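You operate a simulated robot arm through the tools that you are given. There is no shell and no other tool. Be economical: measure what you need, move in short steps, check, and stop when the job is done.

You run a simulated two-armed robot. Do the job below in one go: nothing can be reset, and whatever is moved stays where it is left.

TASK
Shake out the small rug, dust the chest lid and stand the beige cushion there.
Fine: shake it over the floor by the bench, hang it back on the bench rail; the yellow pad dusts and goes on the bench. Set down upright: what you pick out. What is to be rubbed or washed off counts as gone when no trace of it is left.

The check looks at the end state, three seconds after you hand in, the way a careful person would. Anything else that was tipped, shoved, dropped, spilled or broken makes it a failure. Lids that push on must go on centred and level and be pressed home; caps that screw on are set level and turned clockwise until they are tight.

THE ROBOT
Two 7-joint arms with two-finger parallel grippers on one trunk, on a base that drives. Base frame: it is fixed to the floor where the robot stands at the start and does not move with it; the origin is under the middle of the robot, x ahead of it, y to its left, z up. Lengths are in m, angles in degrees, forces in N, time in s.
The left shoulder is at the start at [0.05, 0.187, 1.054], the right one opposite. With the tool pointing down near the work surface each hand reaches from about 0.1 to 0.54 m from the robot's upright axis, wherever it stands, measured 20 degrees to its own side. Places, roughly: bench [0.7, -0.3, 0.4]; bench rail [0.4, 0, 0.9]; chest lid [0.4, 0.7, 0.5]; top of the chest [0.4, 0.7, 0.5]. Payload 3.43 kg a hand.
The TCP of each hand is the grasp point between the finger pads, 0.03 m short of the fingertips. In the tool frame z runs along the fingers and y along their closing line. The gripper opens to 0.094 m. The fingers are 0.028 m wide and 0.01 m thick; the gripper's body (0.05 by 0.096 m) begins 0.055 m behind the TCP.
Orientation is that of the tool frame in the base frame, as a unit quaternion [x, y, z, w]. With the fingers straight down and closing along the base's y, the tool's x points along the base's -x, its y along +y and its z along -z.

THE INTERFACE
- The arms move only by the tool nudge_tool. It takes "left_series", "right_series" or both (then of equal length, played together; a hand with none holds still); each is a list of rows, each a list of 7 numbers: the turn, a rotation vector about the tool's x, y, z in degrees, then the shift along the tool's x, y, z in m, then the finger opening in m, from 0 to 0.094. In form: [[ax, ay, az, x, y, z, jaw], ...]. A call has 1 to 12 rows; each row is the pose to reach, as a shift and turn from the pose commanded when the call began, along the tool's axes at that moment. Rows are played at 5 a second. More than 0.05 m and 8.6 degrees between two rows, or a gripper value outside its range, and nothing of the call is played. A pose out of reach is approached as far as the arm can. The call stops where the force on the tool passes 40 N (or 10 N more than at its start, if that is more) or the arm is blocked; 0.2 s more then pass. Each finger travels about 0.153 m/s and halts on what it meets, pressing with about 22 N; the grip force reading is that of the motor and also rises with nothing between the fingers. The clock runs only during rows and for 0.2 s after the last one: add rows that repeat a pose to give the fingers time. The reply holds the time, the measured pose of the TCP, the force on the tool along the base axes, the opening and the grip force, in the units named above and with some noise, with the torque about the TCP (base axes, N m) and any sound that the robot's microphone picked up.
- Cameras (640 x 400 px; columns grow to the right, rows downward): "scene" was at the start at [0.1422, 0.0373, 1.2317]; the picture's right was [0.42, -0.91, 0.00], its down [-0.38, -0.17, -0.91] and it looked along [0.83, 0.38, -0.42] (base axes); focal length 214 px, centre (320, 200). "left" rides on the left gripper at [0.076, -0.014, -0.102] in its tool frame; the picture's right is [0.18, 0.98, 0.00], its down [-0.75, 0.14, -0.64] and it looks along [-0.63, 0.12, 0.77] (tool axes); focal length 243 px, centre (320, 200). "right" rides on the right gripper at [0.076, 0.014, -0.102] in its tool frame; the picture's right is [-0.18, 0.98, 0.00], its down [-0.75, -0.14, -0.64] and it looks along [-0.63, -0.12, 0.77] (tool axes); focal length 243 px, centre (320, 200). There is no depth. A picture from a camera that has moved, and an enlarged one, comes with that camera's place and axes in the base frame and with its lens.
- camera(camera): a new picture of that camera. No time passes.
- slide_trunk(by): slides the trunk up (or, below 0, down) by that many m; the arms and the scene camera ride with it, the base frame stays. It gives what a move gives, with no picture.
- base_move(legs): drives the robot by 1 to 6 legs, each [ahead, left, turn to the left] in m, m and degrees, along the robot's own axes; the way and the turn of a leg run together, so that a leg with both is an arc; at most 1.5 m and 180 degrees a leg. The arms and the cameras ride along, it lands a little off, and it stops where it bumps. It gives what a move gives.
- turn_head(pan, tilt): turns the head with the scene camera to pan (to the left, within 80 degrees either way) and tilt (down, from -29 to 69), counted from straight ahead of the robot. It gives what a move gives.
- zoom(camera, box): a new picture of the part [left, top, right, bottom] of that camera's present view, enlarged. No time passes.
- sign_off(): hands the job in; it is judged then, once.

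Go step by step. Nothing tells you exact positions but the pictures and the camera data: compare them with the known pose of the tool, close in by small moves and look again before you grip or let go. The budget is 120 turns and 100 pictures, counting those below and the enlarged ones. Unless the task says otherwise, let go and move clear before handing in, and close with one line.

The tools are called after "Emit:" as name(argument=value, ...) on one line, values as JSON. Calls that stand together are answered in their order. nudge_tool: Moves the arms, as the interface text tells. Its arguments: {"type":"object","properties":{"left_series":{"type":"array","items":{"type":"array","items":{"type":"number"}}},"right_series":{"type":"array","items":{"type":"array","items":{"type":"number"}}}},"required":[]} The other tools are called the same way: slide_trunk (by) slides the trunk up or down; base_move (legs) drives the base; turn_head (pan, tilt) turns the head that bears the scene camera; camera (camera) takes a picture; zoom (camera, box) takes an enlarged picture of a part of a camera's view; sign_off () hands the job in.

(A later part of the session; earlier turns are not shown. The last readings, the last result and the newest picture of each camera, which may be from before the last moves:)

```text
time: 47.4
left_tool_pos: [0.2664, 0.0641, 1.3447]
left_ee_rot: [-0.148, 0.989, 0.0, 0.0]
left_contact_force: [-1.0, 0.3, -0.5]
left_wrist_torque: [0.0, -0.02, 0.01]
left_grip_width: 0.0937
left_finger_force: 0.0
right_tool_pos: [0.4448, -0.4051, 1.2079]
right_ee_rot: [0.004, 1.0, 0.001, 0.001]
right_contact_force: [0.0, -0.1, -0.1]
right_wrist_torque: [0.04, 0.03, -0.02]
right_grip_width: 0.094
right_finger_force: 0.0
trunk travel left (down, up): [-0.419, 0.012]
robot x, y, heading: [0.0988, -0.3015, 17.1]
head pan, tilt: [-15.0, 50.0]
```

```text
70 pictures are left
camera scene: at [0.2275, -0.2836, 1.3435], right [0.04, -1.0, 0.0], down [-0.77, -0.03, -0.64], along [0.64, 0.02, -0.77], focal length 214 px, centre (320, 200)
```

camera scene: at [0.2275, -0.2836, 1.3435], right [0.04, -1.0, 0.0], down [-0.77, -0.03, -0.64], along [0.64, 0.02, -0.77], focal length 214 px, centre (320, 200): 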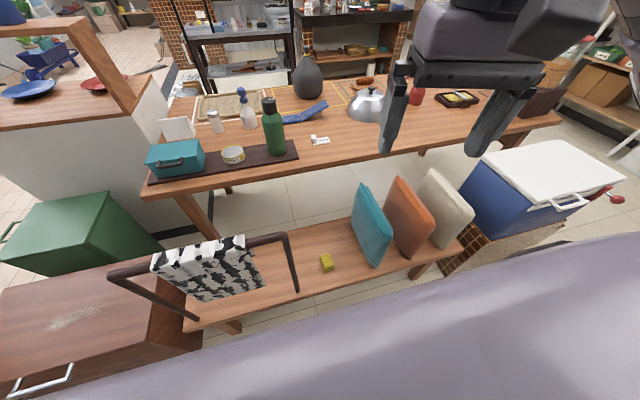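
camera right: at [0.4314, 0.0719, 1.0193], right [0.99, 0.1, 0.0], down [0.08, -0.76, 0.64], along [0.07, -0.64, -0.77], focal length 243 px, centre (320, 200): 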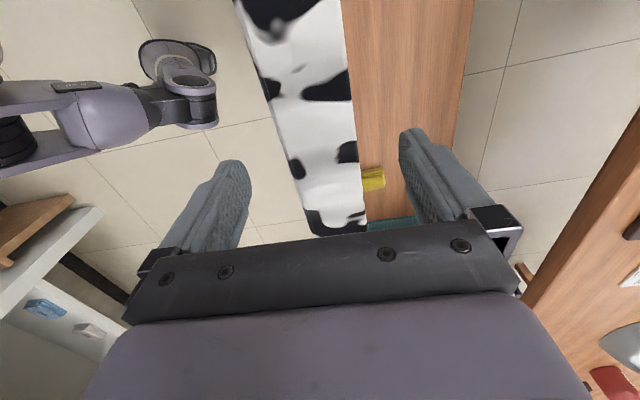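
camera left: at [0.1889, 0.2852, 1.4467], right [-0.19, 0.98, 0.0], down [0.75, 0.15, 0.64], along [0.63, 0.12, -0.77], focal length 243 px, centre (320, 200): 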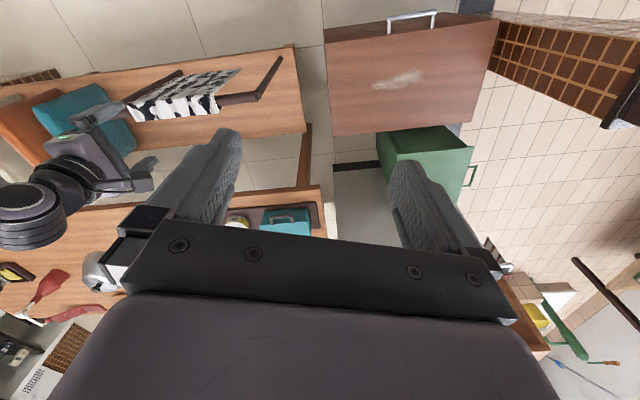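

The pad is about 0.54 m out, at the edge of reach. I move 5 cm closer and lower the trunk.

Emit:
base_move(legs=[[0.05, 0, 0]])

Emit:
slide_trunk(by=-0.35)

Emit:
camera(camera="right")

Emit:
camera(camera="scene")

```text
time: 48.3
left_tool_pos: [0.3147, 0.0774, 1.3453]
left_ee_rot: [-0.149, 0.989, 0.0, 0.0]
left_contact_force: [0.5, 0.0, 0.1]
left_wrist_torque: [-0.04, 0.04, 0.03]
left_grip_width: 0.0938
left_finger_force: 0.1
right_tool_pos: [0.4934, -0.3899, 1.2081]
right_ee_rot: [0.004, 1.0, 0.001, 0.0]
right_contact_force: [0.2, 0.5, 0.3]
right_wrist_torque: [-0.02, 0.04, 0.0]
right_grip_width: 0.0941
right_finger_force: 0.1
trunk travel left (down, up): [-0.419, 0.012]
robot x, y, heading: [0.1385, -0.2903, 17.2]
head pan, tilt: [-15.0, 50.0]
```

```text
time: 51.7
left_tool_pos: [0.3137, 0.0771, 0.9952]
left_ee_rot: [-0.148, 0.989, -0.001, 0.001]
left_contact_force: [-0.4, 0.3, 0.5]
left_wrist_torque: [0.01, -0.03, 0.01]
left_grip_width: 0.0941
left_finger_force: 0.1
right_tool_pos: [0.493, -0.3894, 0.8593]
right_ee_rot: [0.004, 1.0, 0.002, 0.0]
right_contact_force: [0.9, -0.8, 0.8]
right_wrist_torque: [0.02, -0.01, -0.03]
right_grip_width: 0.094
right_finger_force: 0.0
trunk travel left (down, up): [-0.069, 0.362]
robot x, y, heading: [0.1405, -0.2881, 17.1]
head pan, tilt: [-15.0, 50.0]
```

```text
69 pictures are left
camera right: at [0.4162, -0.3746, 0.9616], right [0.19, 0.98, 0.0], down [0.75, -0.15, 0.64], along [0.63, -0.12, -0.77], focal length 243 px, centre (320, 200)
```

right: 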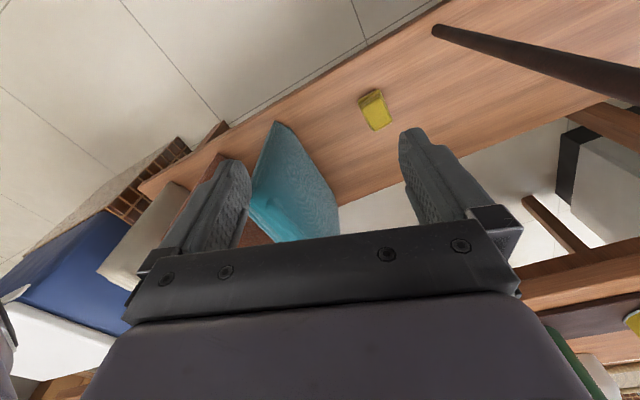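

```text
68 pictures are left
camera scene: at [0.2748, -0.2692, 0.9936], right [0.04, -1.0, 0.0], down [-0.77, -0.03, -0.64], along [0.64, 0.02, -0.77], focal length 214 px, centre (320, 200)
```

scene: 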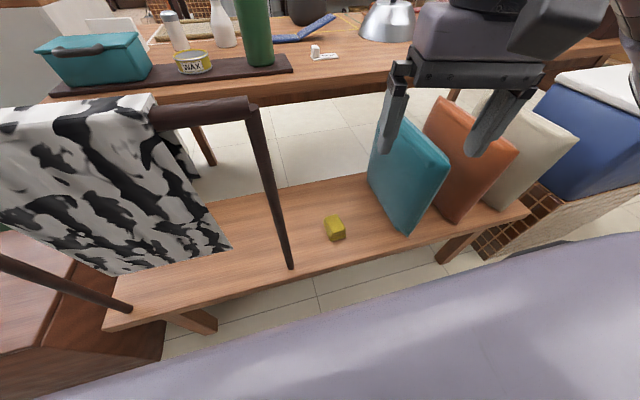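

The pad lies lined up with the bench, its short side along it, near (0.635, -0.30). I move the hand above it, turned to match.

Emit:
nudge_tool(right_series=[[0, 0, -2.2, -0.018, 0.011, 0.03, 0.094], [0, 0, -4.4, -0.036, 0.022, 0.06, 0.094], [0, 0, -6.6, -0.054, 0.034, 0.09, 0.094], [0, 0, -8.8, -0.072, 0.045, 0.12, 0.094], [0, 0, -11, -0.09, 0.056, 0.15, 0.094], [0, 0, -13.2, -0.108, 0.067, 0.18, 0.094], [0, 0, -15.4, -0.126, 0.079, 0.21, 0.094], [0, 0, -17, -0.142, 0.09, 0.24, 0.094], [0, 0, -17, -0.142, 0.09, 0.26, 0.094]])

Emit:
camera(camera="right")

Emit:
camera(camera="scene")

```text
time: 53.7
left_tool_pos: [0.3133, 0.0784, 0.9948]
left_ee_rot: [-0.148, 0.989, 0.0, 0.001]
left_contact_force: [-0.3, -0.2, 0.0]
left_wrist_torque: [0.01, 0.02, -0.01]
left_grip_width: 0.0939
left_finger_force: 0.0
right_tool_pos: [0.6361, -0.2998, 0.598]
right_ee_rot: [-0.145, 0.989, 0.002, 0.001]
right_contact_force: [-0.5, 0.2, 0.4]
right_wrist_torque: [0.01, 0.03, -0.02]
right_grip_width: 0.0941
right_finger_force: 0.0
trunk travel left (down, up): [-0.069, 0.362]
robot x, y, heading: [0.1457, -0.2893, 17.2]
head pan, tilt: [-15.0, 50.0]
```

```text
67 pictures are left
camera right: at [0.5583, -0.308, 0.7007], right [-0.1, 0.99, 0.0], down [0.76, 0.08, 0.64], along [0.64, 0.07, -0.77], focal length 243 px, centre (320, 200)
```

right: 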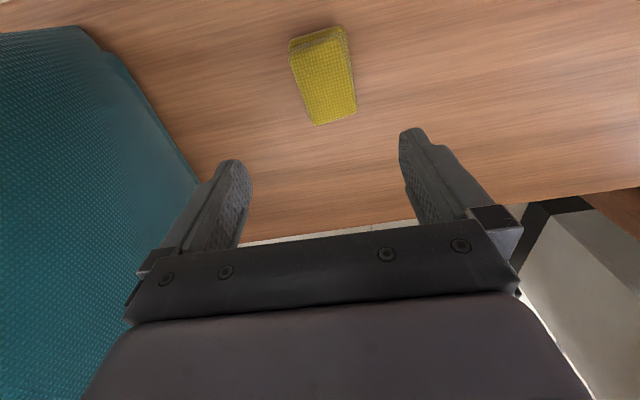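

```text
66 pictures are left
camera scene: at [0.2748, -0.2692, 0.9936], right [0.04, -1.0, 0.0], down [-0.77, -0.03, -0.64], along [0.64, 0.02, -0.77], focal length 214 px, centre (320, 200)
```

scene: 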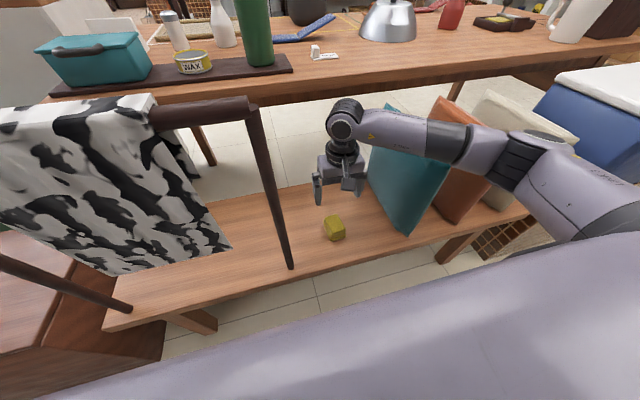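

The two views agree on the pad's top at about (0.612, -0.297, 0.49), so the bench top is higher than 0.4, near 0.46. I shift 2.4 cm toward the robot and go down partway.

Emit:
nudge_tool(right_series=[[0, 0, 0, 0.022, 0.01, 0.02, 0.094], [0, 0, 0, 0.022, 0.01, 0.045, 0.094], [0, 0, 0, 0.022, 0.01, 0.065, 0.094], [0, 0, 0, 0.022, 0.01, 0.078, 0.094]])

Emit:
camera(camera="right")

Emit:
zoom(camera="scene", box=[270, 140, 400, 270])

```text
time: 54.7
left_tool_pos: [0.3132, 0.0784, 0.9945]
left_ee_rot: [-0.149, 0.989, 0.0, 0.001]
left_contact_force: [0.5, -0.1, 0.4]
left_wrist_torque: [-0.02, 0.0, 0.0]
left_grip_width: 0.0938
left_finger_force: 0.0
right_tool_pos: [0.6112, -0.2969, 0.5215]
right_ee_rot: [-0.144, 0.99, 0.001, 0.0]
right_contact_force: [1.5, -0.8, 0.0]
right_wrist_torque: [0.0, 0.01, 0.02]
right_grip_width: 0.0939
right_finger_force: 0.1
trunk travel left (down, up): [-0.069, 0.362]
robot x, y, heading: [0.1436, -0.2832, 16.9]
head pan, tilt: [-15.0, 50.0]
```

```text
65 pictures are left
camera right: at [0.5334, -0.3046, 0.6238], right [-0.1, 0.99, 0.0], down [0.76, 0.08, 0.64], along [0.64, 0.07, -0.77], focal length 243 px, centre (320, 200)
```

right: 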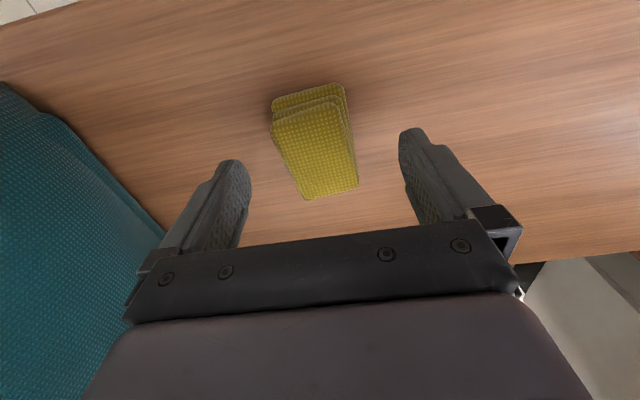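

```text
3.08 times, centred on (335, 205) of scene
camera zoom: at [0.2748, -0.2692, 0.9936], right [0.04, -1.0, 0.0], down [-0.77, -0.03, -0.64], along [0.64, 0.02, -0.77], focal length 660 px, centre (274, 185)
```

zoom: 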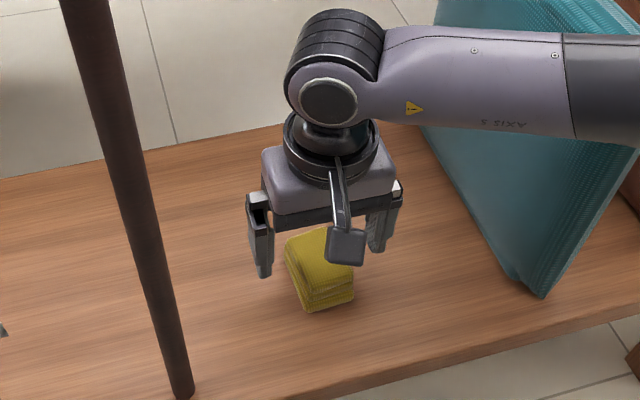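

The pad is centred between the fingers. I go down to overlap its upper half and close.

Emit:
nudge_tool(right_series=[[0, 0, 0, 0, 0, 0.01, 0.094], [0, 0, 0, 0, 0, 0.022, 0.094], [0, 0, 0, 0, 0, 0.022, 0.06], [0, 0, 0, 0, 0, 0.022, 0.03], [0, 0, 0, 0, 0, 0.022, 0.0], [0, 0, 0, 0, 0, 0.022, 0.0]])

Emit:
zoom(camera="scene", box=[270, 140, 400, 270])

```text
time: 56.1
left_tool_pos: [0.3117, 0.0789, 0.9943]
left_ee_rot: [-0.148, 0.989, -0.001, 0.002]
left_contact_force: [-0.4, -0.1, 1.1]
left_wrist_torque: [0.0, -0.01, -0.03]
left_grip_width: 0.0941
left_finger_force: 0.1
right_tool_pos: [0.6124, -0.296, 0.5028]
right_ee_rot: [-0.143, 0.99, 0.002, 0.003]
right_contact_force: [-0.4, -2.7, 23.2]
right_wrist_torque: [-0.12, -0.05, 0.24]
right_grip_width: 0.0505
right_finger_force: 22.1
trunk travel left (down, up): [-0.069, 0.362]
robot x, y, heading: [0.1416, -0.2889, 17.0]
head pan, tilt: [-15.0, 50.0]
```

```text
3.08 times, centred on (335, 205) of scene
camera zoom: at [0.273, -0.2691, 0.994], right [0.04, -1.0, 0.0], down [-0.76, -0.03, -0.64], along [0.64, 0.02, -0.76], focal length 660 px, centre (274, 185)
```

zoom: 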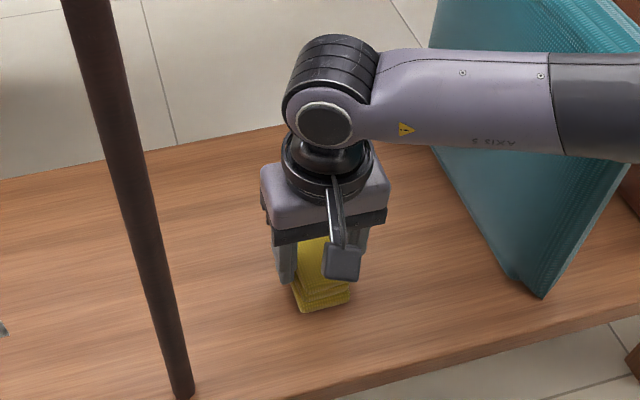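

The fingertips touched the bench, so its top is at z 0.472. I open, rise 12 mm and regrip so the pad protrudes below the tips for dusting.

Emit:
nudge_tool(right_series=[[0, 0, 0, 0, 0, -0.004, 0.05], [0, 0, 0, 0, 0, -0.014, 0.08], [0, 0, 0, 0, 0, -0.016, 0.08], [0, 0, 0, 0, 0, -0.016, 0.05], [0, 0, 0, 0, 0, -0.016, 0.02], [0, 0, 0, 0, 0, -0.016, 0.0], [0, 0, 0, 0, 0, -0.016, 0.0]])

Emit:
nudge_tool(right_series=[[0, 0, 0, 0, 0, -0.03, 0.0], [0, 0, 0, 0, 0, -0.06, 0.0], [0, 0, 0, 0, 0, -0.1, 0.0], [0, 0, 0, 0, 0, -0.14, 0.0]])

Emit:
zoom(camera="scene", box=[270, 110, 400, 240])

```text
time: 57.7
left_tool_pos: [0.3135, 0.0777, 0.9958]
left_ee_rot: [-0.149, 0.989, 0.001, 0.0]
left_contact_force: [-0.1, 0.5, -0.5]
left_wrist_torque: [-0.02, 0.01, 0.0]
left_grip_width: 0.0938
left_finger_force: 0.0
right_tool_pos: [0.6119, -0.2964, 0.5151]
right_ee_rot: [-0.143, 0.99, 0.001, 0.001]
right_contact_force: [0.2, -0.8, 0.5]
right_wrist_torque: [0.02, -0.03, 0.01]
right_grip_width: 0.0494
right_finger_force: 22.5
trunk travel left (down, up): [-0.069, 0.362]
robot x, y, heading: [0.1428, -0.288, 17.1]
head pan, tilt: [-15.0, 50.0]
```

```text
time: 58.7
left_tool_pos: [0.3132, 0.0782, 0.9942]
left_ee_rot: [-0.148, 0.989, 0.001, 0.001]
left_contact_force: [0.8, -0.4, -0.3]
left_wrist_torque: [0.02, 0.03, 0.0]
left_grip_width: 0.094
left_finger_force: 0.3
right_tool_pos: [0.6108, -0.298, 0.6562]
right_ee_rot: [-0.143, 0.99, 0.001, -0.001]
right_contact_force: [-0.5, 0.0, -0.2]
right_wrist_torque: [0.0, -0.02, -0.02]
right_grip_width: 0.049
right_finger_force: 21.8
trunk travel left (down, up): [-0.069, 0.362]
robot x, y, heading: [0.1422, -0.2845, 17.2]
head pan, tilt: [-15.0, 50.0]
```

```text
3.08 times, centred on (335, 175) of scene
camera zoom: at [0.2749, -0.2692, 0.9935], right [0.04, -1.0, 0.0], down [-0.77, -0.03, -0.64], along [0.64, 0.02, -0.77], focal length 660 px, centre (274, 277)
```

zoom: 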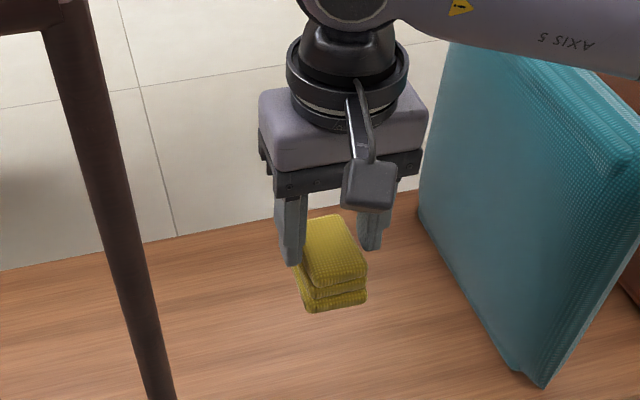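

I hold the pad. Now I tuck both hands in, back off from the bench, slide left to the chest and look at the lid.

Emit:
nudge_tool(right_series=[[0, 0, 0, 0, 0, -0.04, 0], [0, 0, 0, 0, 0, -0.08, 0], [0, 0, 0, 0.04, 0, -0.1, 0], [0, 0, 0, 0.08, 0, -0.1, 0], [0, 0, 0, 0.12, 0, -0.1, 0]], left_series=[[0, 0, 0, 0.02, -0.02, 0, 0.094], [0, 0, 0, 0.04, -0.04, 0, 0.094], [0, 0, 0, 0.06, -0.06, 0, 0.094], [0, 0, 0, 0.08, -0.08, 0, 0.094], [0, 0, 0, 0.09, -0.1, 0, 0.094]])

Emit:
base_move(legs=[[-0.2, 0, 0], [0, 0.9, 0]])

Emit:
turn_head(pan=0, tilt=45)

Emit:
camera(camera="scene")

```text
time: 59.9
left_tool_pos: [0.2549, -0.0457, 0.9946]
left_ee_rot: [-0.149, 0.989, 0.0, -0.001]
left_contact_force: [-0.2, 0.0, -0.1]
left_wrist_torque: [0.01, -0.01, -0.05]
left_grip_width: 0.0938
left_finger_force: 0.1
right_tool_pos: [0.4942, -0.3314, 0.7544]
right_ee_rot: [-0.144, 0.99, 0.001, 0.0]
right_contact_force: [0.0, 0.2, 0.6]
right_wrist_torque: [0.01, -0.01, 0.0]
right_grip_width: 0.0491
right_finger_force: 22.5
trunk travel left (down, up): [-0.069, 0.362]
robot x, y, heading: [0.1412, -0.2905, 17.0]
head pan, tilt: [-15.0, 50.0]
```

```text
time: 69.5
left_tool_pos: [-0.1866, 0.7668, 0.9948]
left_ee_rot: [-0.14, 0.99, 0.0, 0.001]
left_contact_force: [0.2, -0.4, -0.4]
left_wrist_torque: [0.03, -0.03, -0.03]
left_grip_width: 0.094
left_finger_force: 0.1
right_tool_pos: [0.0464, 0.4743, 0.7549]
right_ee_rot: [-0.134, 0.991, 0.001, 0.001]
right_contact_force: [-0.6, 0.1, 0.1]
right_wrist_torque: [-0.01, -0.03, -0.01]
right_grip_width: 0.0489
right_finger_force: 22.1
trunk travel left (down, up): [-0.069, 0.362]
robot x, y, heading: [-0.3063, 0.5232, 15.8]
head pan, tilt: [-15.0, 50.0]
```

```text
time: 70.2
left_tool_pos: [-0.1872, 0.7663, 0.9956]
left_ee_rot: [-0.139, 0.99, 0.0, 0.001]
left_contact_force: [0.7, -0.9, -0.5]
left_wrist_torque: [0.03, -0.01, 0.01]
left_grip_width: 0.0939
left_finger_force: 0.0
right_tool_pos: [0.0449, 0.475, 0.7541]
right_ee_rot: [-0.133, 0.991, 0.001, 0.0]
right_contact_force: [0.0, 0.1, -0.1]
right_wrist_torque: [0.0, 0.01, 0.0]
right_grip_width: 0.0489
right_finger_force: 21.8
trunk travel left (down, up): [-0.069, 0.362]
robot x, y, heading: [-0.3058, 0.5298, 15.8]
head pan, tilt: [0.0, 45.0]
```

```text
61 pictures are left
camera scene: at [-0.1718, 0.5626, 1.0004], right [0.27, -0.96, 0.0], down [-0.68, -0.19, -0.71], along [0.68, 0.19, -0.71], focal length 214 px, centre (320, 200)
```

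scene: 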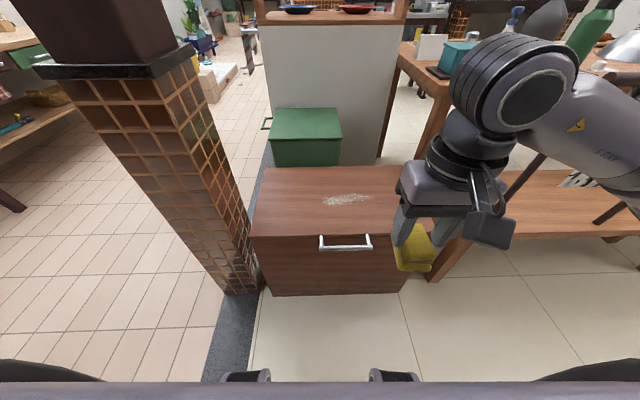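

The dust streak runs about 17 cm along the lid, centred near (0.32, 0.61). I drive 14 cm closer.

Emit:
base_move(legs=[[0.14, 0, 0]])

Emit:
turn_head(pan=0, tilt=55)

Emit:
camera(camera="scene")

Emit:
camera(camera="right")

```text
time: 71.6
left_tool_pos: [-0.052, 0.8041, 0.9954]
left_ee_rot: [-0.139, 0.99, -0.001, 0.0]
left_contact_force: [0.0, -0.6, 0.2]
left_wrist_torque: [0.0, -0.03, -0.01]
left_grip_width: 0.0939
left_finger_force: 0.0
right_tool_pos: [0.1798, 0.512, 0.7545]
right_ee_rot: [-0.132, 0.991, 0.001, 0.0]
right_contact_force: [0.6, 0.1, -1.0]
right_wrist_torque: [0.0, -0.01, 0.02]
right_grip_width: 0.049
right_finger_force: 22.3
trunk travel left (down, up): [-0.069, 0.362]
robot x, y, heading: [-0.1735, 0.562, 16.0]
head pan, tilt: [0.0, 45.0]
```

```text
time: 72.3
left_tool_pos: [-0.0522, 0.8053, 0.9945]
left_ee_rot: [-0.138, 0.99, 0.0, 0.001]
left_contact_force: [0.1, 0.8, 0.7]
left_wrist_torque: [-0.01, 0.0, 0.02]
left_grip_width: 0.0945
left_finger_force: 0.0
right_tool_pos: [0.1805, 0.513, 0.7553]
right_ee_rot: [-0.133, 0.991, 0.0, 0.0]
right_contact_force: [0.3, 0.6, 0.2]
right_wrist_torque: [-0.01, 0.01, 0.03]
right_grip_width: 0.0489
right_finger_force: 22.2
trunk travel left (down, up): [-0.069, 0.362]
robot x, y, heading: [-0.1713, 0.5648, 16.0]
head pan, tilt: [0.0, 55.0]
```

```text
60 pictures are left
camera scene: at [-0.047, 0.5978, 0.9871], right [0.27, -0.96, 0.0], down [-0.79, -0.22, -0.57], along [0.55, 0.16, -0.82], focal length 214 px, centre (320, 200)
```

scene: 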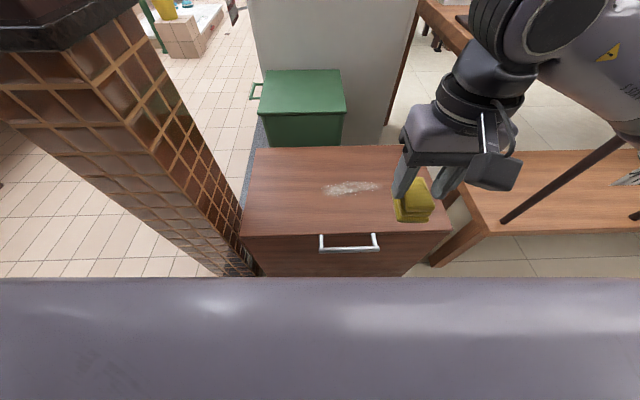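

```text
59 pictures are left
camera right: at [0.1017, 0.506, 0.8567], right [-0.08, 1.0, 0.0], down [0.76, 0.06, 0.64], along [0.64, 0.05, -0.77], focal length 243 px, centre (320, 200)
```

right: 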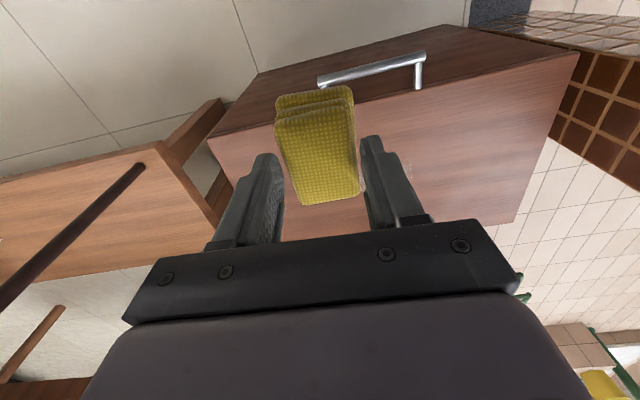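

I bring the pad over the left end of the streak, still 5 cm or more above the lid.

Emit:
nudge_tool(right_series=[[0, 0, 0, -0.026, 0.02, 0.022, 0], [0, 0, 0, -0.052, 0.041, 0.044, 0], [0, 0, 0, -0.078, 0.062, 0.066, 0], [0, 0, 0, -0.104, 0.082, 0.088, 0], [0, 0, 0, -0.13, 0.103, 0.11, 0], [0, 0, 0, -0.156, 0.123, 0.133, 0], [0, 0, 0, -0.182, 0.144, 0.15, 0], [0, 0, 0, -0.182, 0.144, 0.155, 0]])

Emit:
zoom(camera="scene", box=[230, 100, 470, 260])

Emit:
camera(camera="right")

```text
time: 74.1
left_tool_pos: [-0.0523, 0.8046, 0.9962]
left_ee_rot: [-0.137, 0.991, 0.0, 0.001]
left_contact_force: [0.3, -0.3, -0.7]
left_wrist_torque: [0.02, -0.01, 0.01]
left_grip_width: 0.094
left_finger_force: 0.0
right_tool_pos: [0.3172, 0.6992, 0.5984]
right_ee_rot: [-0.133, 0.991, 0.001, 0.001]
right_contact_force: [-0.6, 0.3, -0.2]
right_wrist_torque: [-0.02, 0.0, 0.0]
right_grip_width: 0.049
right_finger_force: 21.7
trunk travel left (down, up): [-0.069, 0.362]
robot x, y, heading: [-0.1721, 0.5646, 15.9]
head pan, tilt: [0.0, 55.0]
```

```text
2.50 times, centred on (350, 180) of scene
camera zoom: at [-0.047, 0.5979, 0.987], right [0.27, -0.96, 0.0], down [-0.79, -0.22, -0.57], along [0.55, 0.16, -0.82], focal length 536 px, centre (245, 250)
```

zoom: 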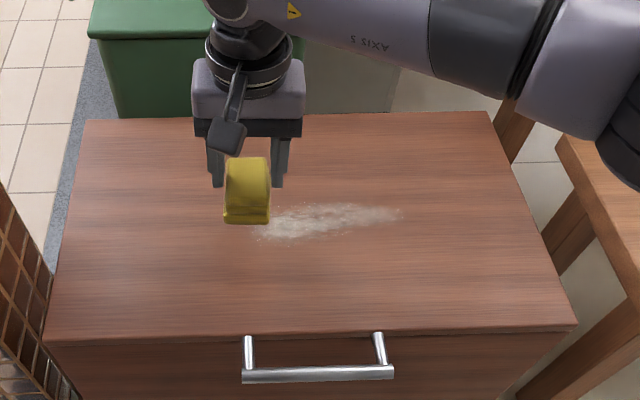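

```text
57 pictures are left
camera right: at [0.2406, 0.6936, 0.7011], right [-0.08, 1.0, 0.0], down [0.76, 0.06, 0.64], along [0.64, 0.05, -0.77], focal length 243 px, centre (320, 200)
```

right: 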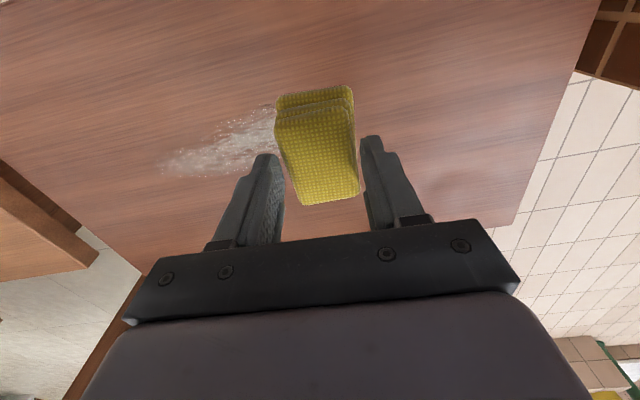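

The streak starts just right of the pad. I lower in small steps to find the lid.

Emit:
nudge_tool(right_series=[[0, 0, 0, 0, 0, 0.015, 0], [0, 0, 0, 0, 0, 0.03, 0], [0, 0, 0, 0, 0, 0.04, 0], [0, 0, 0, 0, 0, 0.05, 0]])

Emit:
zoom(camera="scene", box=[230, 100, 470, 260])

```text
time: 75.1
left_tool_pos: [-0.0533, 0.8046, 0.9946]
left_ee_rot: [-0.138, 0.99, 0.0, 0.001]
left_contact_force: [0.3, 0.2, 0.0]
left_wrist_torque: [-0.02, -0.01, 0.0]
left_grip_width: 0.0942
left_finger_force: 0.1
right_tool_pos: [0.3183, 0.7018, 0.5497]
right_ee_rot: [-0.132, 0.991, 0.002, 0.0]
right_contact_force: [0.6, -0.5, 0.4]
right_wrist_torque: [-0.02, -0.04, -0.01]
right_grip_width: 0.0491
right_finger_force: 21.5
trunk travel left (down, up): [-0.069, 0.362]
robot x, y, heading: [-0.1705, 0.5668, 15.8]
head pan, tilt: [0.0, 55.0]
```

```text
2.50 times, centred on (350, 180) of scene
camera zoom: at [-0.047, 0.5978, 0.987], right [0.27, -0.96, 0.0], down [-0.79, -0.22, -0.57], along [0.55, 0.16, -0.82], focal length 536 px, centre (245, 250)
```

zoom: 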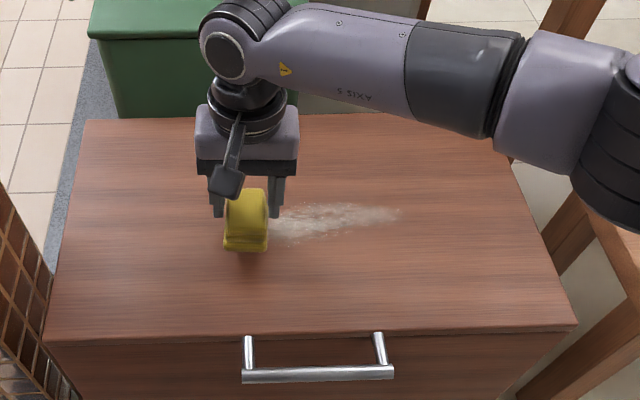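

Emit:
nudge_tool(right_series=[[0, 0, 0, 0, 0, 0.006, 0], [0, 0, 0, 0, 0, 0.012, 0], [0, 0, 0, 0, 0, 0.018, 0]])

Emit:
zoom(camera="scene", box=[230, 100, 470, 260])

```text
time: 75.9
left_tool_pos: [-0.053, 0.805, 0.9962]
left_ee_rot: [-0.138, 0.99, 0.0, 0.001]
left_contact_force: [0.7, 0.4, -0.1]
left_wrist_torque: [0.02, 0.02, 0.01]
left_grip_width: 0.0941
left_finger_force: 0.0
right_tool_pos: [0.3166, 0.7008, 0.5328]
right_ee_rot: [-0.133, 0.991, 0.002, 0.001]
right_contact_force: [0.2, 0.4, -1.2]
right_wrist_torque: [0.03, 0.01, -0.01]
right_grip_width: 0.0488
right_finger_force: 22.0
trunk travel left (down, up): [-0.069, 0.362]
robot x, y, heading: [-0.1716, 0.5613, 16.0]
head pan, tilt: [0.0, 55.0]
```

```text
2.50 times, centred on (350, 180) of scene
camera zoom: at [-0.047, 0.5978, 0.987], right [0.27, -0.96, 0.0], down [-0.79, -0.22, -0.57], along [0.55, 0.16, -0.82], focal length 536 px, centre (245, 250)
```

zoom: 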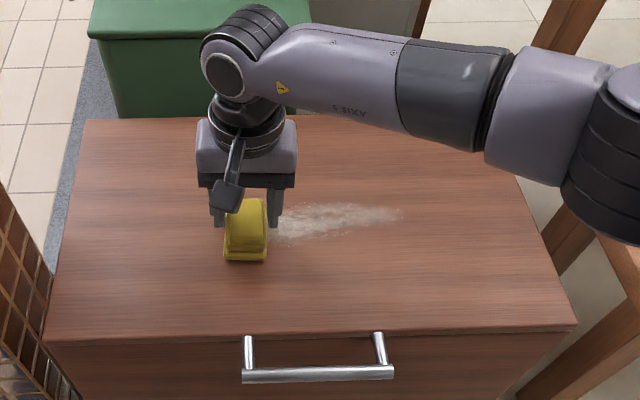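

Emit:
nudge_tool(right_series=[[0, 0, 0, 0, 0, 0.004, 0], [0, 0, 0, 0, 0, 0.008, 0], [0, 0, 0, 0, 0, 0.012, 0]])

```text
time: 76.7
left_tool_pos: [-0.0544, 0.8037, 0.9957]
left_ee_rot: [-0.139, 0.99, 0.0, 0.002]
left_contact_force: [0.3, 0.2, 1.1]
left_wrist_torque: [-0.03, -0.02, 0.01]
left_grip_width: 0.0939
left_finger_force: 0.1
right_tool_pos: [0.3189, 0.7016, 0.5243]
right_ee_rot: [-0.133, 0.991, 0.004, 0.004]
right_contact_force: [0.6, 0.0, 31.9]
right_wrist_torque: [0.01, -0.04, 0.03]
right_grip_width: 0.0493
right_finger_force: 21.8
trunk travel left (down, up): [-0.069, 0.362]
robot x, y, heading: [-0.1722, 0.5667, 15.9]
head pan, tilt: [0.0, 55.0]
```

Contact: the lid is at about z 0.482. I ease off to light pressure and wipe along the streak.

Emit:
nudge_tool(right_series=[[0, 0, 0, 0, 0, -0.002, 0], [0, 0, 0, -0.005, -0.035, -0.002, 0], [0, 0, 0, -0.011, -0.07, -0.002, 0], [0, 0, 0, -0.016, -0.105, -0.002, 0], [0, 0, 0, -0.021, -0.14, -0.002, 0], [0, 0, 0, -0.027, -0.175, -0.002, 0], [0, 0, 0, -0.032, -0.208, -0.002, 0]])

Emit:
zoom(camera="scene", box=[230, 100, 470, 260])

```text
time: 78.3
left_tool_pos: [-0.0545, 0.8042, 0.996]
left_ee_rot: [-0.139, 0.99, 0.0, 0.002]
left_contact_force: [-0.5, 0.3, -0.4]
left_wrist_torque: [-0.05, -0.04, 0.02]
left_grip_width: 0.0941
left_finger_force: 0.1
right_tool_pos: [0.4032, 0.5059, 0.5248]
right_ee_rot: [-0.133, 0.991, 0.001, 0.002]
right_contact_force: [-2.6, 6.5, 19.8]
right_wrist_torque: [0.49, 0.12, -0.08]
right_grip_width: 0.0488
right_finger_force: 21.8
trunk travel left (down, up): [-0.069, 0.362]
robot x, y, heading: [-0.1703, 0.562, 15.9]
head pan, tilt: [0.0, 55.0]
```

```text
2.50 times, centred on (350, 180) of scene
camera zoom: at [-0.0484, 0.5981, 0.9873], right [0.27, -0.96, 0.0], down [-0.79, -0.22, -0.58], along [0.55, 0.16, -0.82], focal length 536 px, centre (245, 250)
```

zoom: 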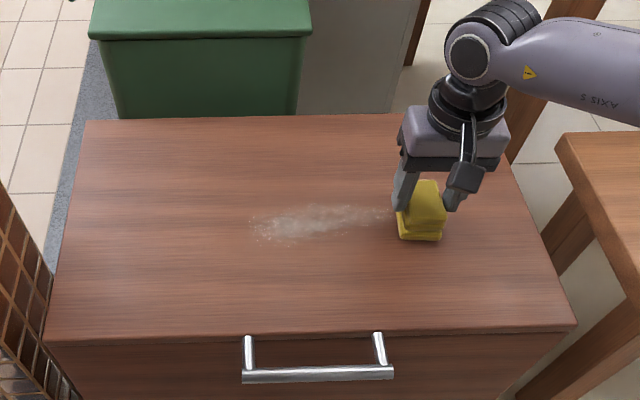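

The dust is thinning. I go back and forth with a small offset toward the robot.

Emit:
nudge_tool(right_series=[[0, 0, 0, 0.018, 0, 0, 0], [0, 0, 0, 0.024, 0.04, 0, 0], [0, 0, 0, 0.03, 0.08, 0, 0], [0, 0, 0, 0.036, 0.12, 0, 0], [0, 0, 0, 0.042, 0.16, 0, 0], [0, 0, 0, 0.05, 0.205, 0, 0], [0, 0, 0, 0.042, 0.16, 0, 0], [0, 0, 0, 0.036, 0.12, 0, 0], [0, 0, 0, 0.03, 0.08, 0, 0], [0, 0, 0, 0.024, 0.04, 0, 0], [0, 0, 0, 0.018, 0, 0, 0]])

Emit:
nudge_tool(right_series=[[0, 0, 0, -0.01, 0, 0, 0], [0, 0, 0, -0.004, 0.04, 0, 0], [0, 0, 0, 0.002, 0.08, 0, 0], [0, 0, 0, 0.008, 0.12, 0, 0], [0, 0, 0, 0.014, 0.16, 0, 0], [0, 0, 0, 0.022, 0.205, 0, 0], [0, 0, 0, 0.014, 0.16, 0, 0], [0, 0, 0, 0.008, 0.12, 0, 0], [0, 0, 0, 0.002, 0.08, 0, 0], [0, 0, 0, -0.004, 0.04, 0, 0], [0, 0, 0, -0.01, 0, 0, 0]])

Emit:
zoom(camera="scene", box=[230, 100, 470, 260])

```text
time: 80.7
left_tool_pos: [-0.0544, 0.8049, 0.9952]
left_ee_rot: [-0.138, 0.99, 0.0, 0.002]
left_contact_force: [-0.5, 0.7, -0.3]
left_wrist_torque: [-0.01, 0.0, 0.02]
left_grip_width: 0.0939
left_finger_force: 0.0
right_tool_pos: [0.3853, 0.5033, 0.5226]
right_ee_rot: [-0.133, 0.991, 0.004, 0.003]
right_contact_force: [-4.5, 9.4, 26.6]
right_wrist_torque: [0.37, 0.35, -0.16]
right_grip_width: 0.0489
right_finger_force: 22.4
trunk travel left (down, up): [-0.069, 0.362]
robot x, y, heading: [-0.1728, 0.5633, 15.9]
head pan, tilt: [0.0, 55.0]
```

```text
time: 83.1
left_tool_pos: [-0.0526, 0.8044, 0.9954]
left_ee_rot: [-0.138, 0.99, 0.0, 0.001]
left_contact_force: [0.4, 0.2, 0.3]
left_wrist_torque: [-0.03, 0.05, -0.01]
left_grip_width: 0.094
left_finger_force: 0.0
right_tool_pos: [0.3957, 0.5038, 0.5225]
right_ee_rot: [-0.132, 0.991, 0.0, 0.0]
right_contact_force: [-0.3, -0.4, 1.0]
right_wrist_torque: [-0.03, -0.06, -0.03]
right_grip_width: 0.0491
right_finger_force: 22.0
trunk travel left (down, up): [-0.069, 0.362]
robot x, y, heading: [-0.174, 0.5626, 15.9]
head pan, tilt: [0.0, 55.0]
```

```text
2.50 times, centred on (350, 180) of scene
camera zoom: at [-0.0472, 0.5978, 0.987], right [0.27, -0.96, 0.0], down [-0.79, -0.22, -0.57], along [0.55, 0.16, -0.82], focal length 536 px, centre (245, 250)
```

zoom: 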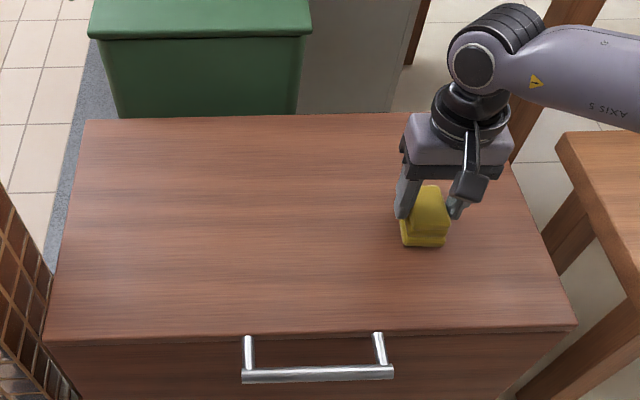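

No dust shows in this view. I lift the pad and check closely for traces.

Emit:
nudge_tool(right_series=[[0, 0, 0, 0, 0, -0.04, 0], [0, 0, 0, 0, 0, -0.08, 0], [0, 0, 0, 0, 0, -0.12, 0], [0, 0, 0, 0, 0, -0.16, 0], [0, 0, 0, 0, -0.04, -0.2, 0], [0, 0, 0, 0.04, -0.04, -0.22, 0]])

Emit:
zoom(camera="scene", box=[300, 150, 420, 220])

Emit:
camera(camera="right")

```text
refused: row 5 steps farther than a row can; nothing moved
```

```text
5.33 times, centred on (360, 185) of scene
camera zoom: at [-0.0472, 0.5978, 0.987], right [0.27, -0.96, 0.0], down [-0.79, -0.22, -0.57], along [0.55, 0.16, -0.82], focal length 1144 px, centre (107, 280)
```

zoom: 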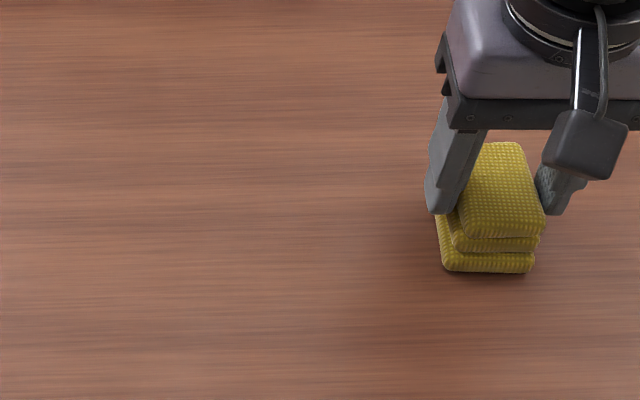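

```text
51 pictures are left
camera right: at [0.3165, 0.4973, 0.6242], right [-0.08, 1.0, 0.0], down [0.76, 0.06, 0.64], along [0.64, 0.05, -0.77], focal length 243 px, centre (320, 200)
```

right: 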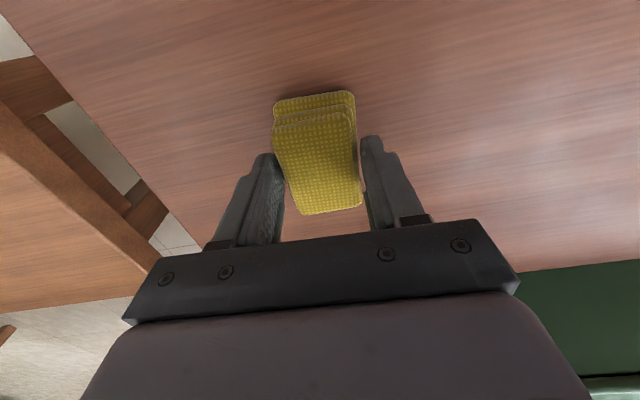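

Emit:
nudge_tool(right_series=[[0, 0, 0, 0, 0, -0.04, 0], [0, 0, 0, 0, 0, -0.08, 0], [0, 0, 0, 0, 0, -0.12, 0], [0, 0, 0, 0, 0, -0.16, 0], [0, 0, 0, 0.03, -0.03, -0.18, 0], [0, 0, 0, 0.06, -0.06, -0.2, 0], [0, 0, 0, 0.1, -0.06, -0.22, 0], [0, 0, 0, 0.14, -0.06, -0.23, 0]])

Emit:
zoom(camera="scene", box=[230, 140, 450, 260])

Emit:
camera(camera="right")

```text
time: 84.9
left_tool_pos: [-0.0538, 0.8041, 0.9957]
left_ee_rot: [-0.139, 0.99, 0.0, 0.0]
left_contact_force: [-1.1, 0.7, -0.3]
left_wrist_torque: [0.02, 0.01, 0.02]
left_grip_width: 0.0942
left_finger_force: 0.1
right_tool_pos: [0.2748, 0.4095, 0.7513]
right_ee_rot: [-0.133, 0.991, 0.0, 0.001]
right_contact_force: [0.2, 0.5, 0.0]
right_wrist_torque: [0.03, -0.01, 0.02]
right_grip_width: 0.0491
right_finger_force: 22.3
trunk travel left (down, up): [-0.069, 0.362]
robot x, y, heading: [-0.173, 0.5619, 15.5]
head pan, tilt: [0.0, 55.0]
```

```text
2.91 times, centred on (340, 200) of scene
camera zoom: at [-0.047, 0.5979, 0.987], right [0.27, -0.96, 0.0], down [-0.79, -0.22, -0.57], along [0.55, 0.16, -0.82], focal length 624 px, centre (262, 200)
```

zoom: 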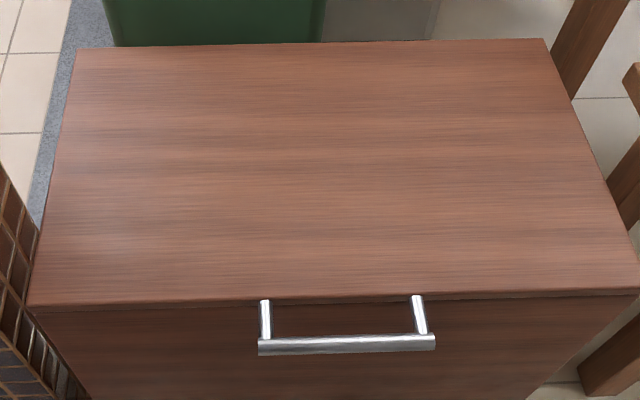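

```text
49 pictures are left
camera right: at [0.1968, 0.4033, 0.853], right [-0.08, 1.0, 0.0], down [0.76, 0.06, 0.64], along [0.64, 0.05, -0.77], focal length 243 px, centre (320, 200)
```

right: 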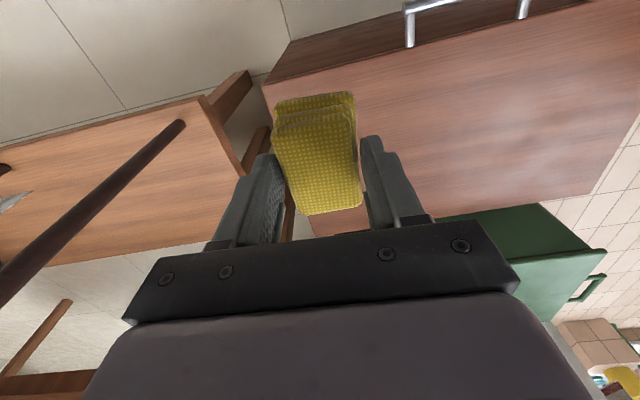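

The lid is clean. Now I carry the pad back to its old spot on the bench: back off, slide right, then forward.

Emit:
base_move(legs=[[-0.16, 0, 0], [0, -0.9, 0], [0.215, 0, 1.2]])

Emit:
turn_head(pan=-15, tilt=50)

Emit:
camera(camera="scene")

```text
time: 95.5
left_tool_pos: [0.2413, -0.0482, 0.9954]
left_ee_rot: [-0.15, 0.989, 0.0, 0.001]
left_contact_force: [0.0, -0.2, 0.1]
left_wrist_torque: [-0.04, 0.0, 0.01]
left_grip_width: 0.0943
left_finger_force: 0.0
right_tool_pos: [0.579, -0.4345, 0.7513]
right_ee_rot: [-0.145, 0.989, 0.001, 0.0]
right_contact_force: [0.1, 0.7, -0.9]
right_wrist_torque: [-0.01, 0.02, -0.01]
right_grip_width: 0.0489
right_finger_force: 21.5
trunk travel left (down, up): [-0.069, 0.362]
robot x, y, heading: [0.1257, -0.2877, 17.0]
head pan, tilt: [0.0, 55.0]
```

```text
time: 96.2
left_tool_pos: [0.2421, -0.0479, 0.9949]
left_ee_rot: [-0.15, 0.989, 0.0, 0.001]
left_contact_force: [0.1, 0.9, 1.0]
left_wrist_torque: [0.01, 0.0, 0.04]
left_grip_width: 0.0941
left_finger_force: 0.0
right_tool_pos: [0.5784, -0.4346, 0.7488]
right_ee_rot: [-0.144, 0.99, 0.001, -0.001]
right_contact_force: [0.4, -0.5, -0.8]
right_wrist_torque: [-0.01, 0.01, -0.02]
right_grip_width: 0.0489
right_finger_force: 22.1
trunk travel left (down, up): [-0.069, 0.362]
robot x, y, heading: [0.1279, -0.2909, 17.1]
head pan, tilt: [-15.0, 50.0]
```

```text
48 pictures are left
camera scene: at [0.2604, -0.2721, 0.9935], right [0.04, -1.0, 0.0], down [-0.77, -0.03, -0.64], along [0.64, 0.02, -0.77], focal length 214 px, centre (320, 200)
```

scene: 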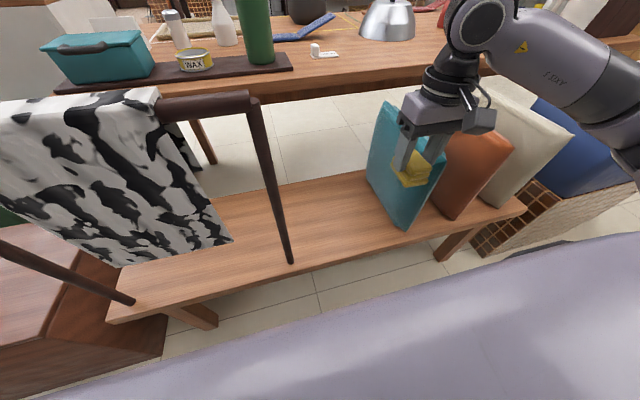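

The hand is close to the teal cushion. I rise, move left to over the pad's old spot, then descend.

Emit:
nudge_tool(right_series=[[0, 0, 0, 0, 0, -0.03, 0], [0, 0, 0, -0.016, 0.03, -0.03, 0], [0, 0, 0, -0.032, 0.06, -0.03, 0], [0, 0, 0, -0.048, 0.09, -0.03, 0], [0, 0, 0, -0.0645, 0.121, -0.02, 0], [0, 0, 0, -0.0645, 0.121, 0.02, 0], [0, 0, 0, -0.0645, 0.121, 0.06, 0], [0, 0, 0, -0.0645, 0.121, 0.1, 0], [0, 0, 0, -0.0645, 0.121, 0.14, 0], [0, 0, 0, -0.0645, 0.121, 0.18, 0], [0, 0, 0, -0.0645, 0.121, 0.21, 0]])

Emit:
nudge_tool(right_series=[[0, 0, 0, 0, 0, 0.008, 0], [0, 0, 0, 0, 0, 0.014, 0], [0, 0, 0, 0, 0, 0.019, 0]])

Emit:
camera(camera="scene")

```text
time: 98.7
left_tool_pos: [0.2411, -0.0487, 0.9954]
left_ee_rot: [-0.15, 0.989, 0.0, 0.001]
left_contact_force: [0.3, -0.9, -0.7]
left_wrist_torque: [-0.02, 0.0, -0.01]
left_grip_width: 0.0941
left_finger_force: 0.1
right_tool_pos: [0.6068, -0.2983, 0.5419]
right_ee_rot: [-0.144, 0.99, 0.002, 0.001]
right_contact_force: [-0.1, -0.5, -1.1]
right_wrist_torque: [-0.02, 0.0, -0.01]
right_grip_width: 0.049
right_finger_force: 21.4
trunk travel left (down, up): [-0.069, 0.362]
robot x, y, heading: [0.1265, -0.2906, 17.2]
head pan, tilt: [-15.0, 50.0]
```

```text
time: 99.5
left_tool_pos: [0.2423, -0.047, 0.9944]
left_ee_rot: [-0.149, 0.989, 0.0, 0.0]
left_contact_force: [0.4, 0.5, -0.6]
left_wrist_torque: [0.01, 0.01, 0.02]
left_grip_width: 0.0943
left_finger_force: 0.1
right_tool_pos: [0.6072, -0.3006, 0.5231]
right_ee_rot: [-0.144, 0.99, 0.001, 0.0]
right_contact_force: [-0.8, 0.1, -0.7]
right_wrist_torque: [0.0, 0.02, 0.02]
right_grip_width: 0.0491
right_finger_force: 22.0
trunk travel left (down, up): [-0.069, 0.362]
robot x, y, heading: [0.1276, -0.2917, 17.1]
head pan, tilt: [-15.0, 50.0]
```

```text
47 pictures are left
camera scene: at [0.2605, -0.2722, 0.9935], right [0.04, -1.0, 0.0], down [-0.77, -0.03, -0.64], along [0.64, 0.02, -0.77], focal length 214 px, centre (320, 200)
```

scene: 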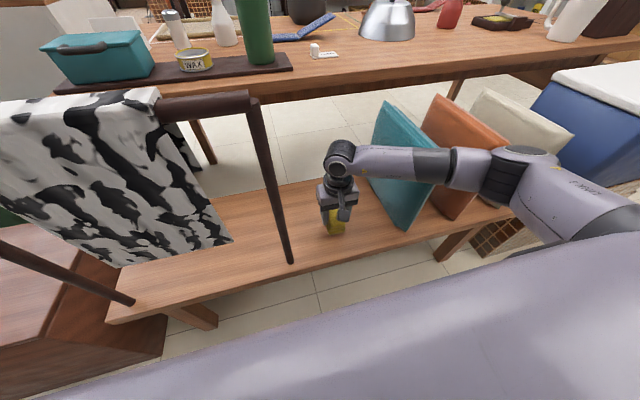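

Emit:
nudge_tool(right_series=[[0, 0, 0, 0, 0, 0.004, 0], [0, 0, 0, 0, 0, 0.008, 0], [0, 0, 0, 0, 0, 0.011, 0]])

```text
time: 100.2
left_tool_pos: [0.2419, -0.0479, 0.9953]
left_ee_rot: [-0.15, 0.989, 0.001, 0.0]
left_contact_force: [-0.8, 0.0, 0.4]
left_wrist_torque: [0.04, 0.01, -0.01]
left_grip_width: 0.0941
left_finger_force: 0.1
right_tool_pos: [0.6055, -0.2991, 0.5115]
right_ee_rot: [-0.144, 0.99, 0.0, 0.0]
right_contact_force: [-0.3, 0.2, -0.5]
right_wrist_torque: [0.0, 0.0, 0.01]
right_grip_width: 0.0489
right_finger_force: 21.7
trunk travel left (down, up): [-0.069, 0.362]
robot x, y, heading: [0.1282, -0.293, 17.3]
head pan, tilt: [-15.0, 50.0]
```

Emit:
nudge_tool(right_series=[[0, 0, 0, 0, 0, 0.003, 0], [0, 0, 0, 0, 0, 0.006, 0]])

Emit:
zoom(camera="scene", box=[270, 140, 400, 270])

```text
time: 100.8
left_tool_pos: [0.2414, -0.0476, 0.9958]
left_ee_rot: [-0.15, 0.989, 0.001, 0.001]
left_contact_force: [-0.1, 0.9, -0.7]
left_wrist_torque: [-0.02, -0.01, 0.03]
left_grip_width: 0.0939
left_finger_force: 0.2
right_tool_pos: [0.6053, -0.2992, 0.5041]
right_ee_rot: [-0.144, 0.99, 0.0, 0.0]
right_contact_force: [-0.3, 0.2, 0.5]
right_wrist_torque: [0.02, 0.02, -0.02]
right_grip_width: 0.0488
right_finger_force: 22.6
trunk travel left (down, up): [-0.069, 0.362]
robot x, y, heading: [0.1257, -0.2921, 17.3]
head pan, tilt: [-15.0, 50.0]
```

```text
3.08 times, centred on (335, 205) of scene
camera zoom: at [0.2605, -0.2722, 0.9935], right [0.04, -1.0, 0.0], down [-0.77, -0.03, -0.64], along [0.64, 0.02, -0.77], focal length 660 px, centre (274, 185)
```

zoom: 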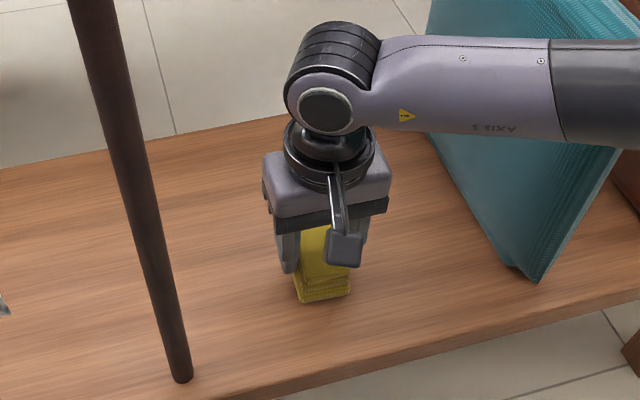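

Pad and fingertips are at bench level. I release and rise.

Emit:
nudge_tool(right_series=[[0, 0, 0, 0, 0, 0, 0.06], [0, 0, 0, 0, 0, 0, 0.094], [0, 0, 0, 0, 0, 0, 0.094], [0, 0, 0, 0, 0, -0.03, 0.094], [0, 0, 0, 0, 0, -0.08, 0.094], [0, 0, 0, 0, 0, -0.13, 0.094], [0, 0, 0, 0, 0, -0.18, 0.094], [0, 0, 0, 0, 0, -0.23, 0.094], [0, 0, 0, 0.04, 0, -0.25, 0.094], [0, 0, 0, 0.08, 0, -0.27, 0.094], [0, 0, 0, 0.12, 0, -0.29, 0.094]])

Emit:
camera(camera="scene")

```text
time: 103.2
left_tool_pos: [0.2419, -0.0488, 0.9957]
left_ee_rot: [-0.149, 0.989, 0.0, 0.001]
left_contact_force: [0.2, 0.2, 0.6]
left_wrist_torque: [-0.02, 0.03, 0.02]
left_grip_width: 0.0939
left_finger_force: 0.0
right_tool_pos: [0.4896, -0.3344, 0.7955]
right_ee_rot: [-0.143, 0.99, 0.001, 0.0]
right_contact_force: [0.9, 0.9, -0.1]
right_wrist_torque: [0.02, 0.01, 0.02]
right_grip_width: 0.0941
right_finger_force: 0.1
trunk travel left (down, up): [-0.069, 0.362]
robot x, y, heading: [0.1266, -0.2937, 17.0]
head pan, tilt: [-15.0, 50.0]
```

```text
45 pictures are left
camera scene: at [0.2605, -0.2721, 0.9935], right [0.04, -1.0, 0.0], down [-0.77, -0.03, -0.64], along [0.64, 0.02, -0.77], focal length 214 px, centre (320, 200)
```

scene: 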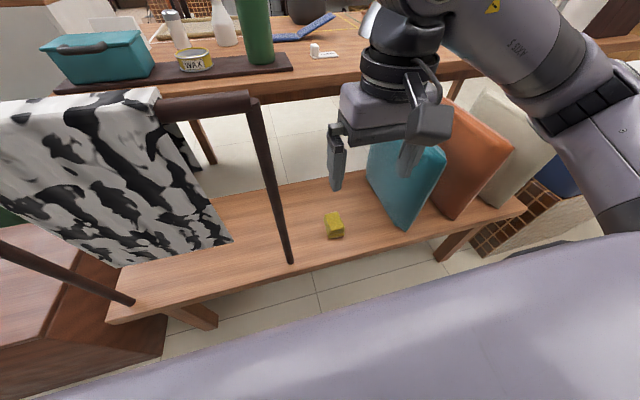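

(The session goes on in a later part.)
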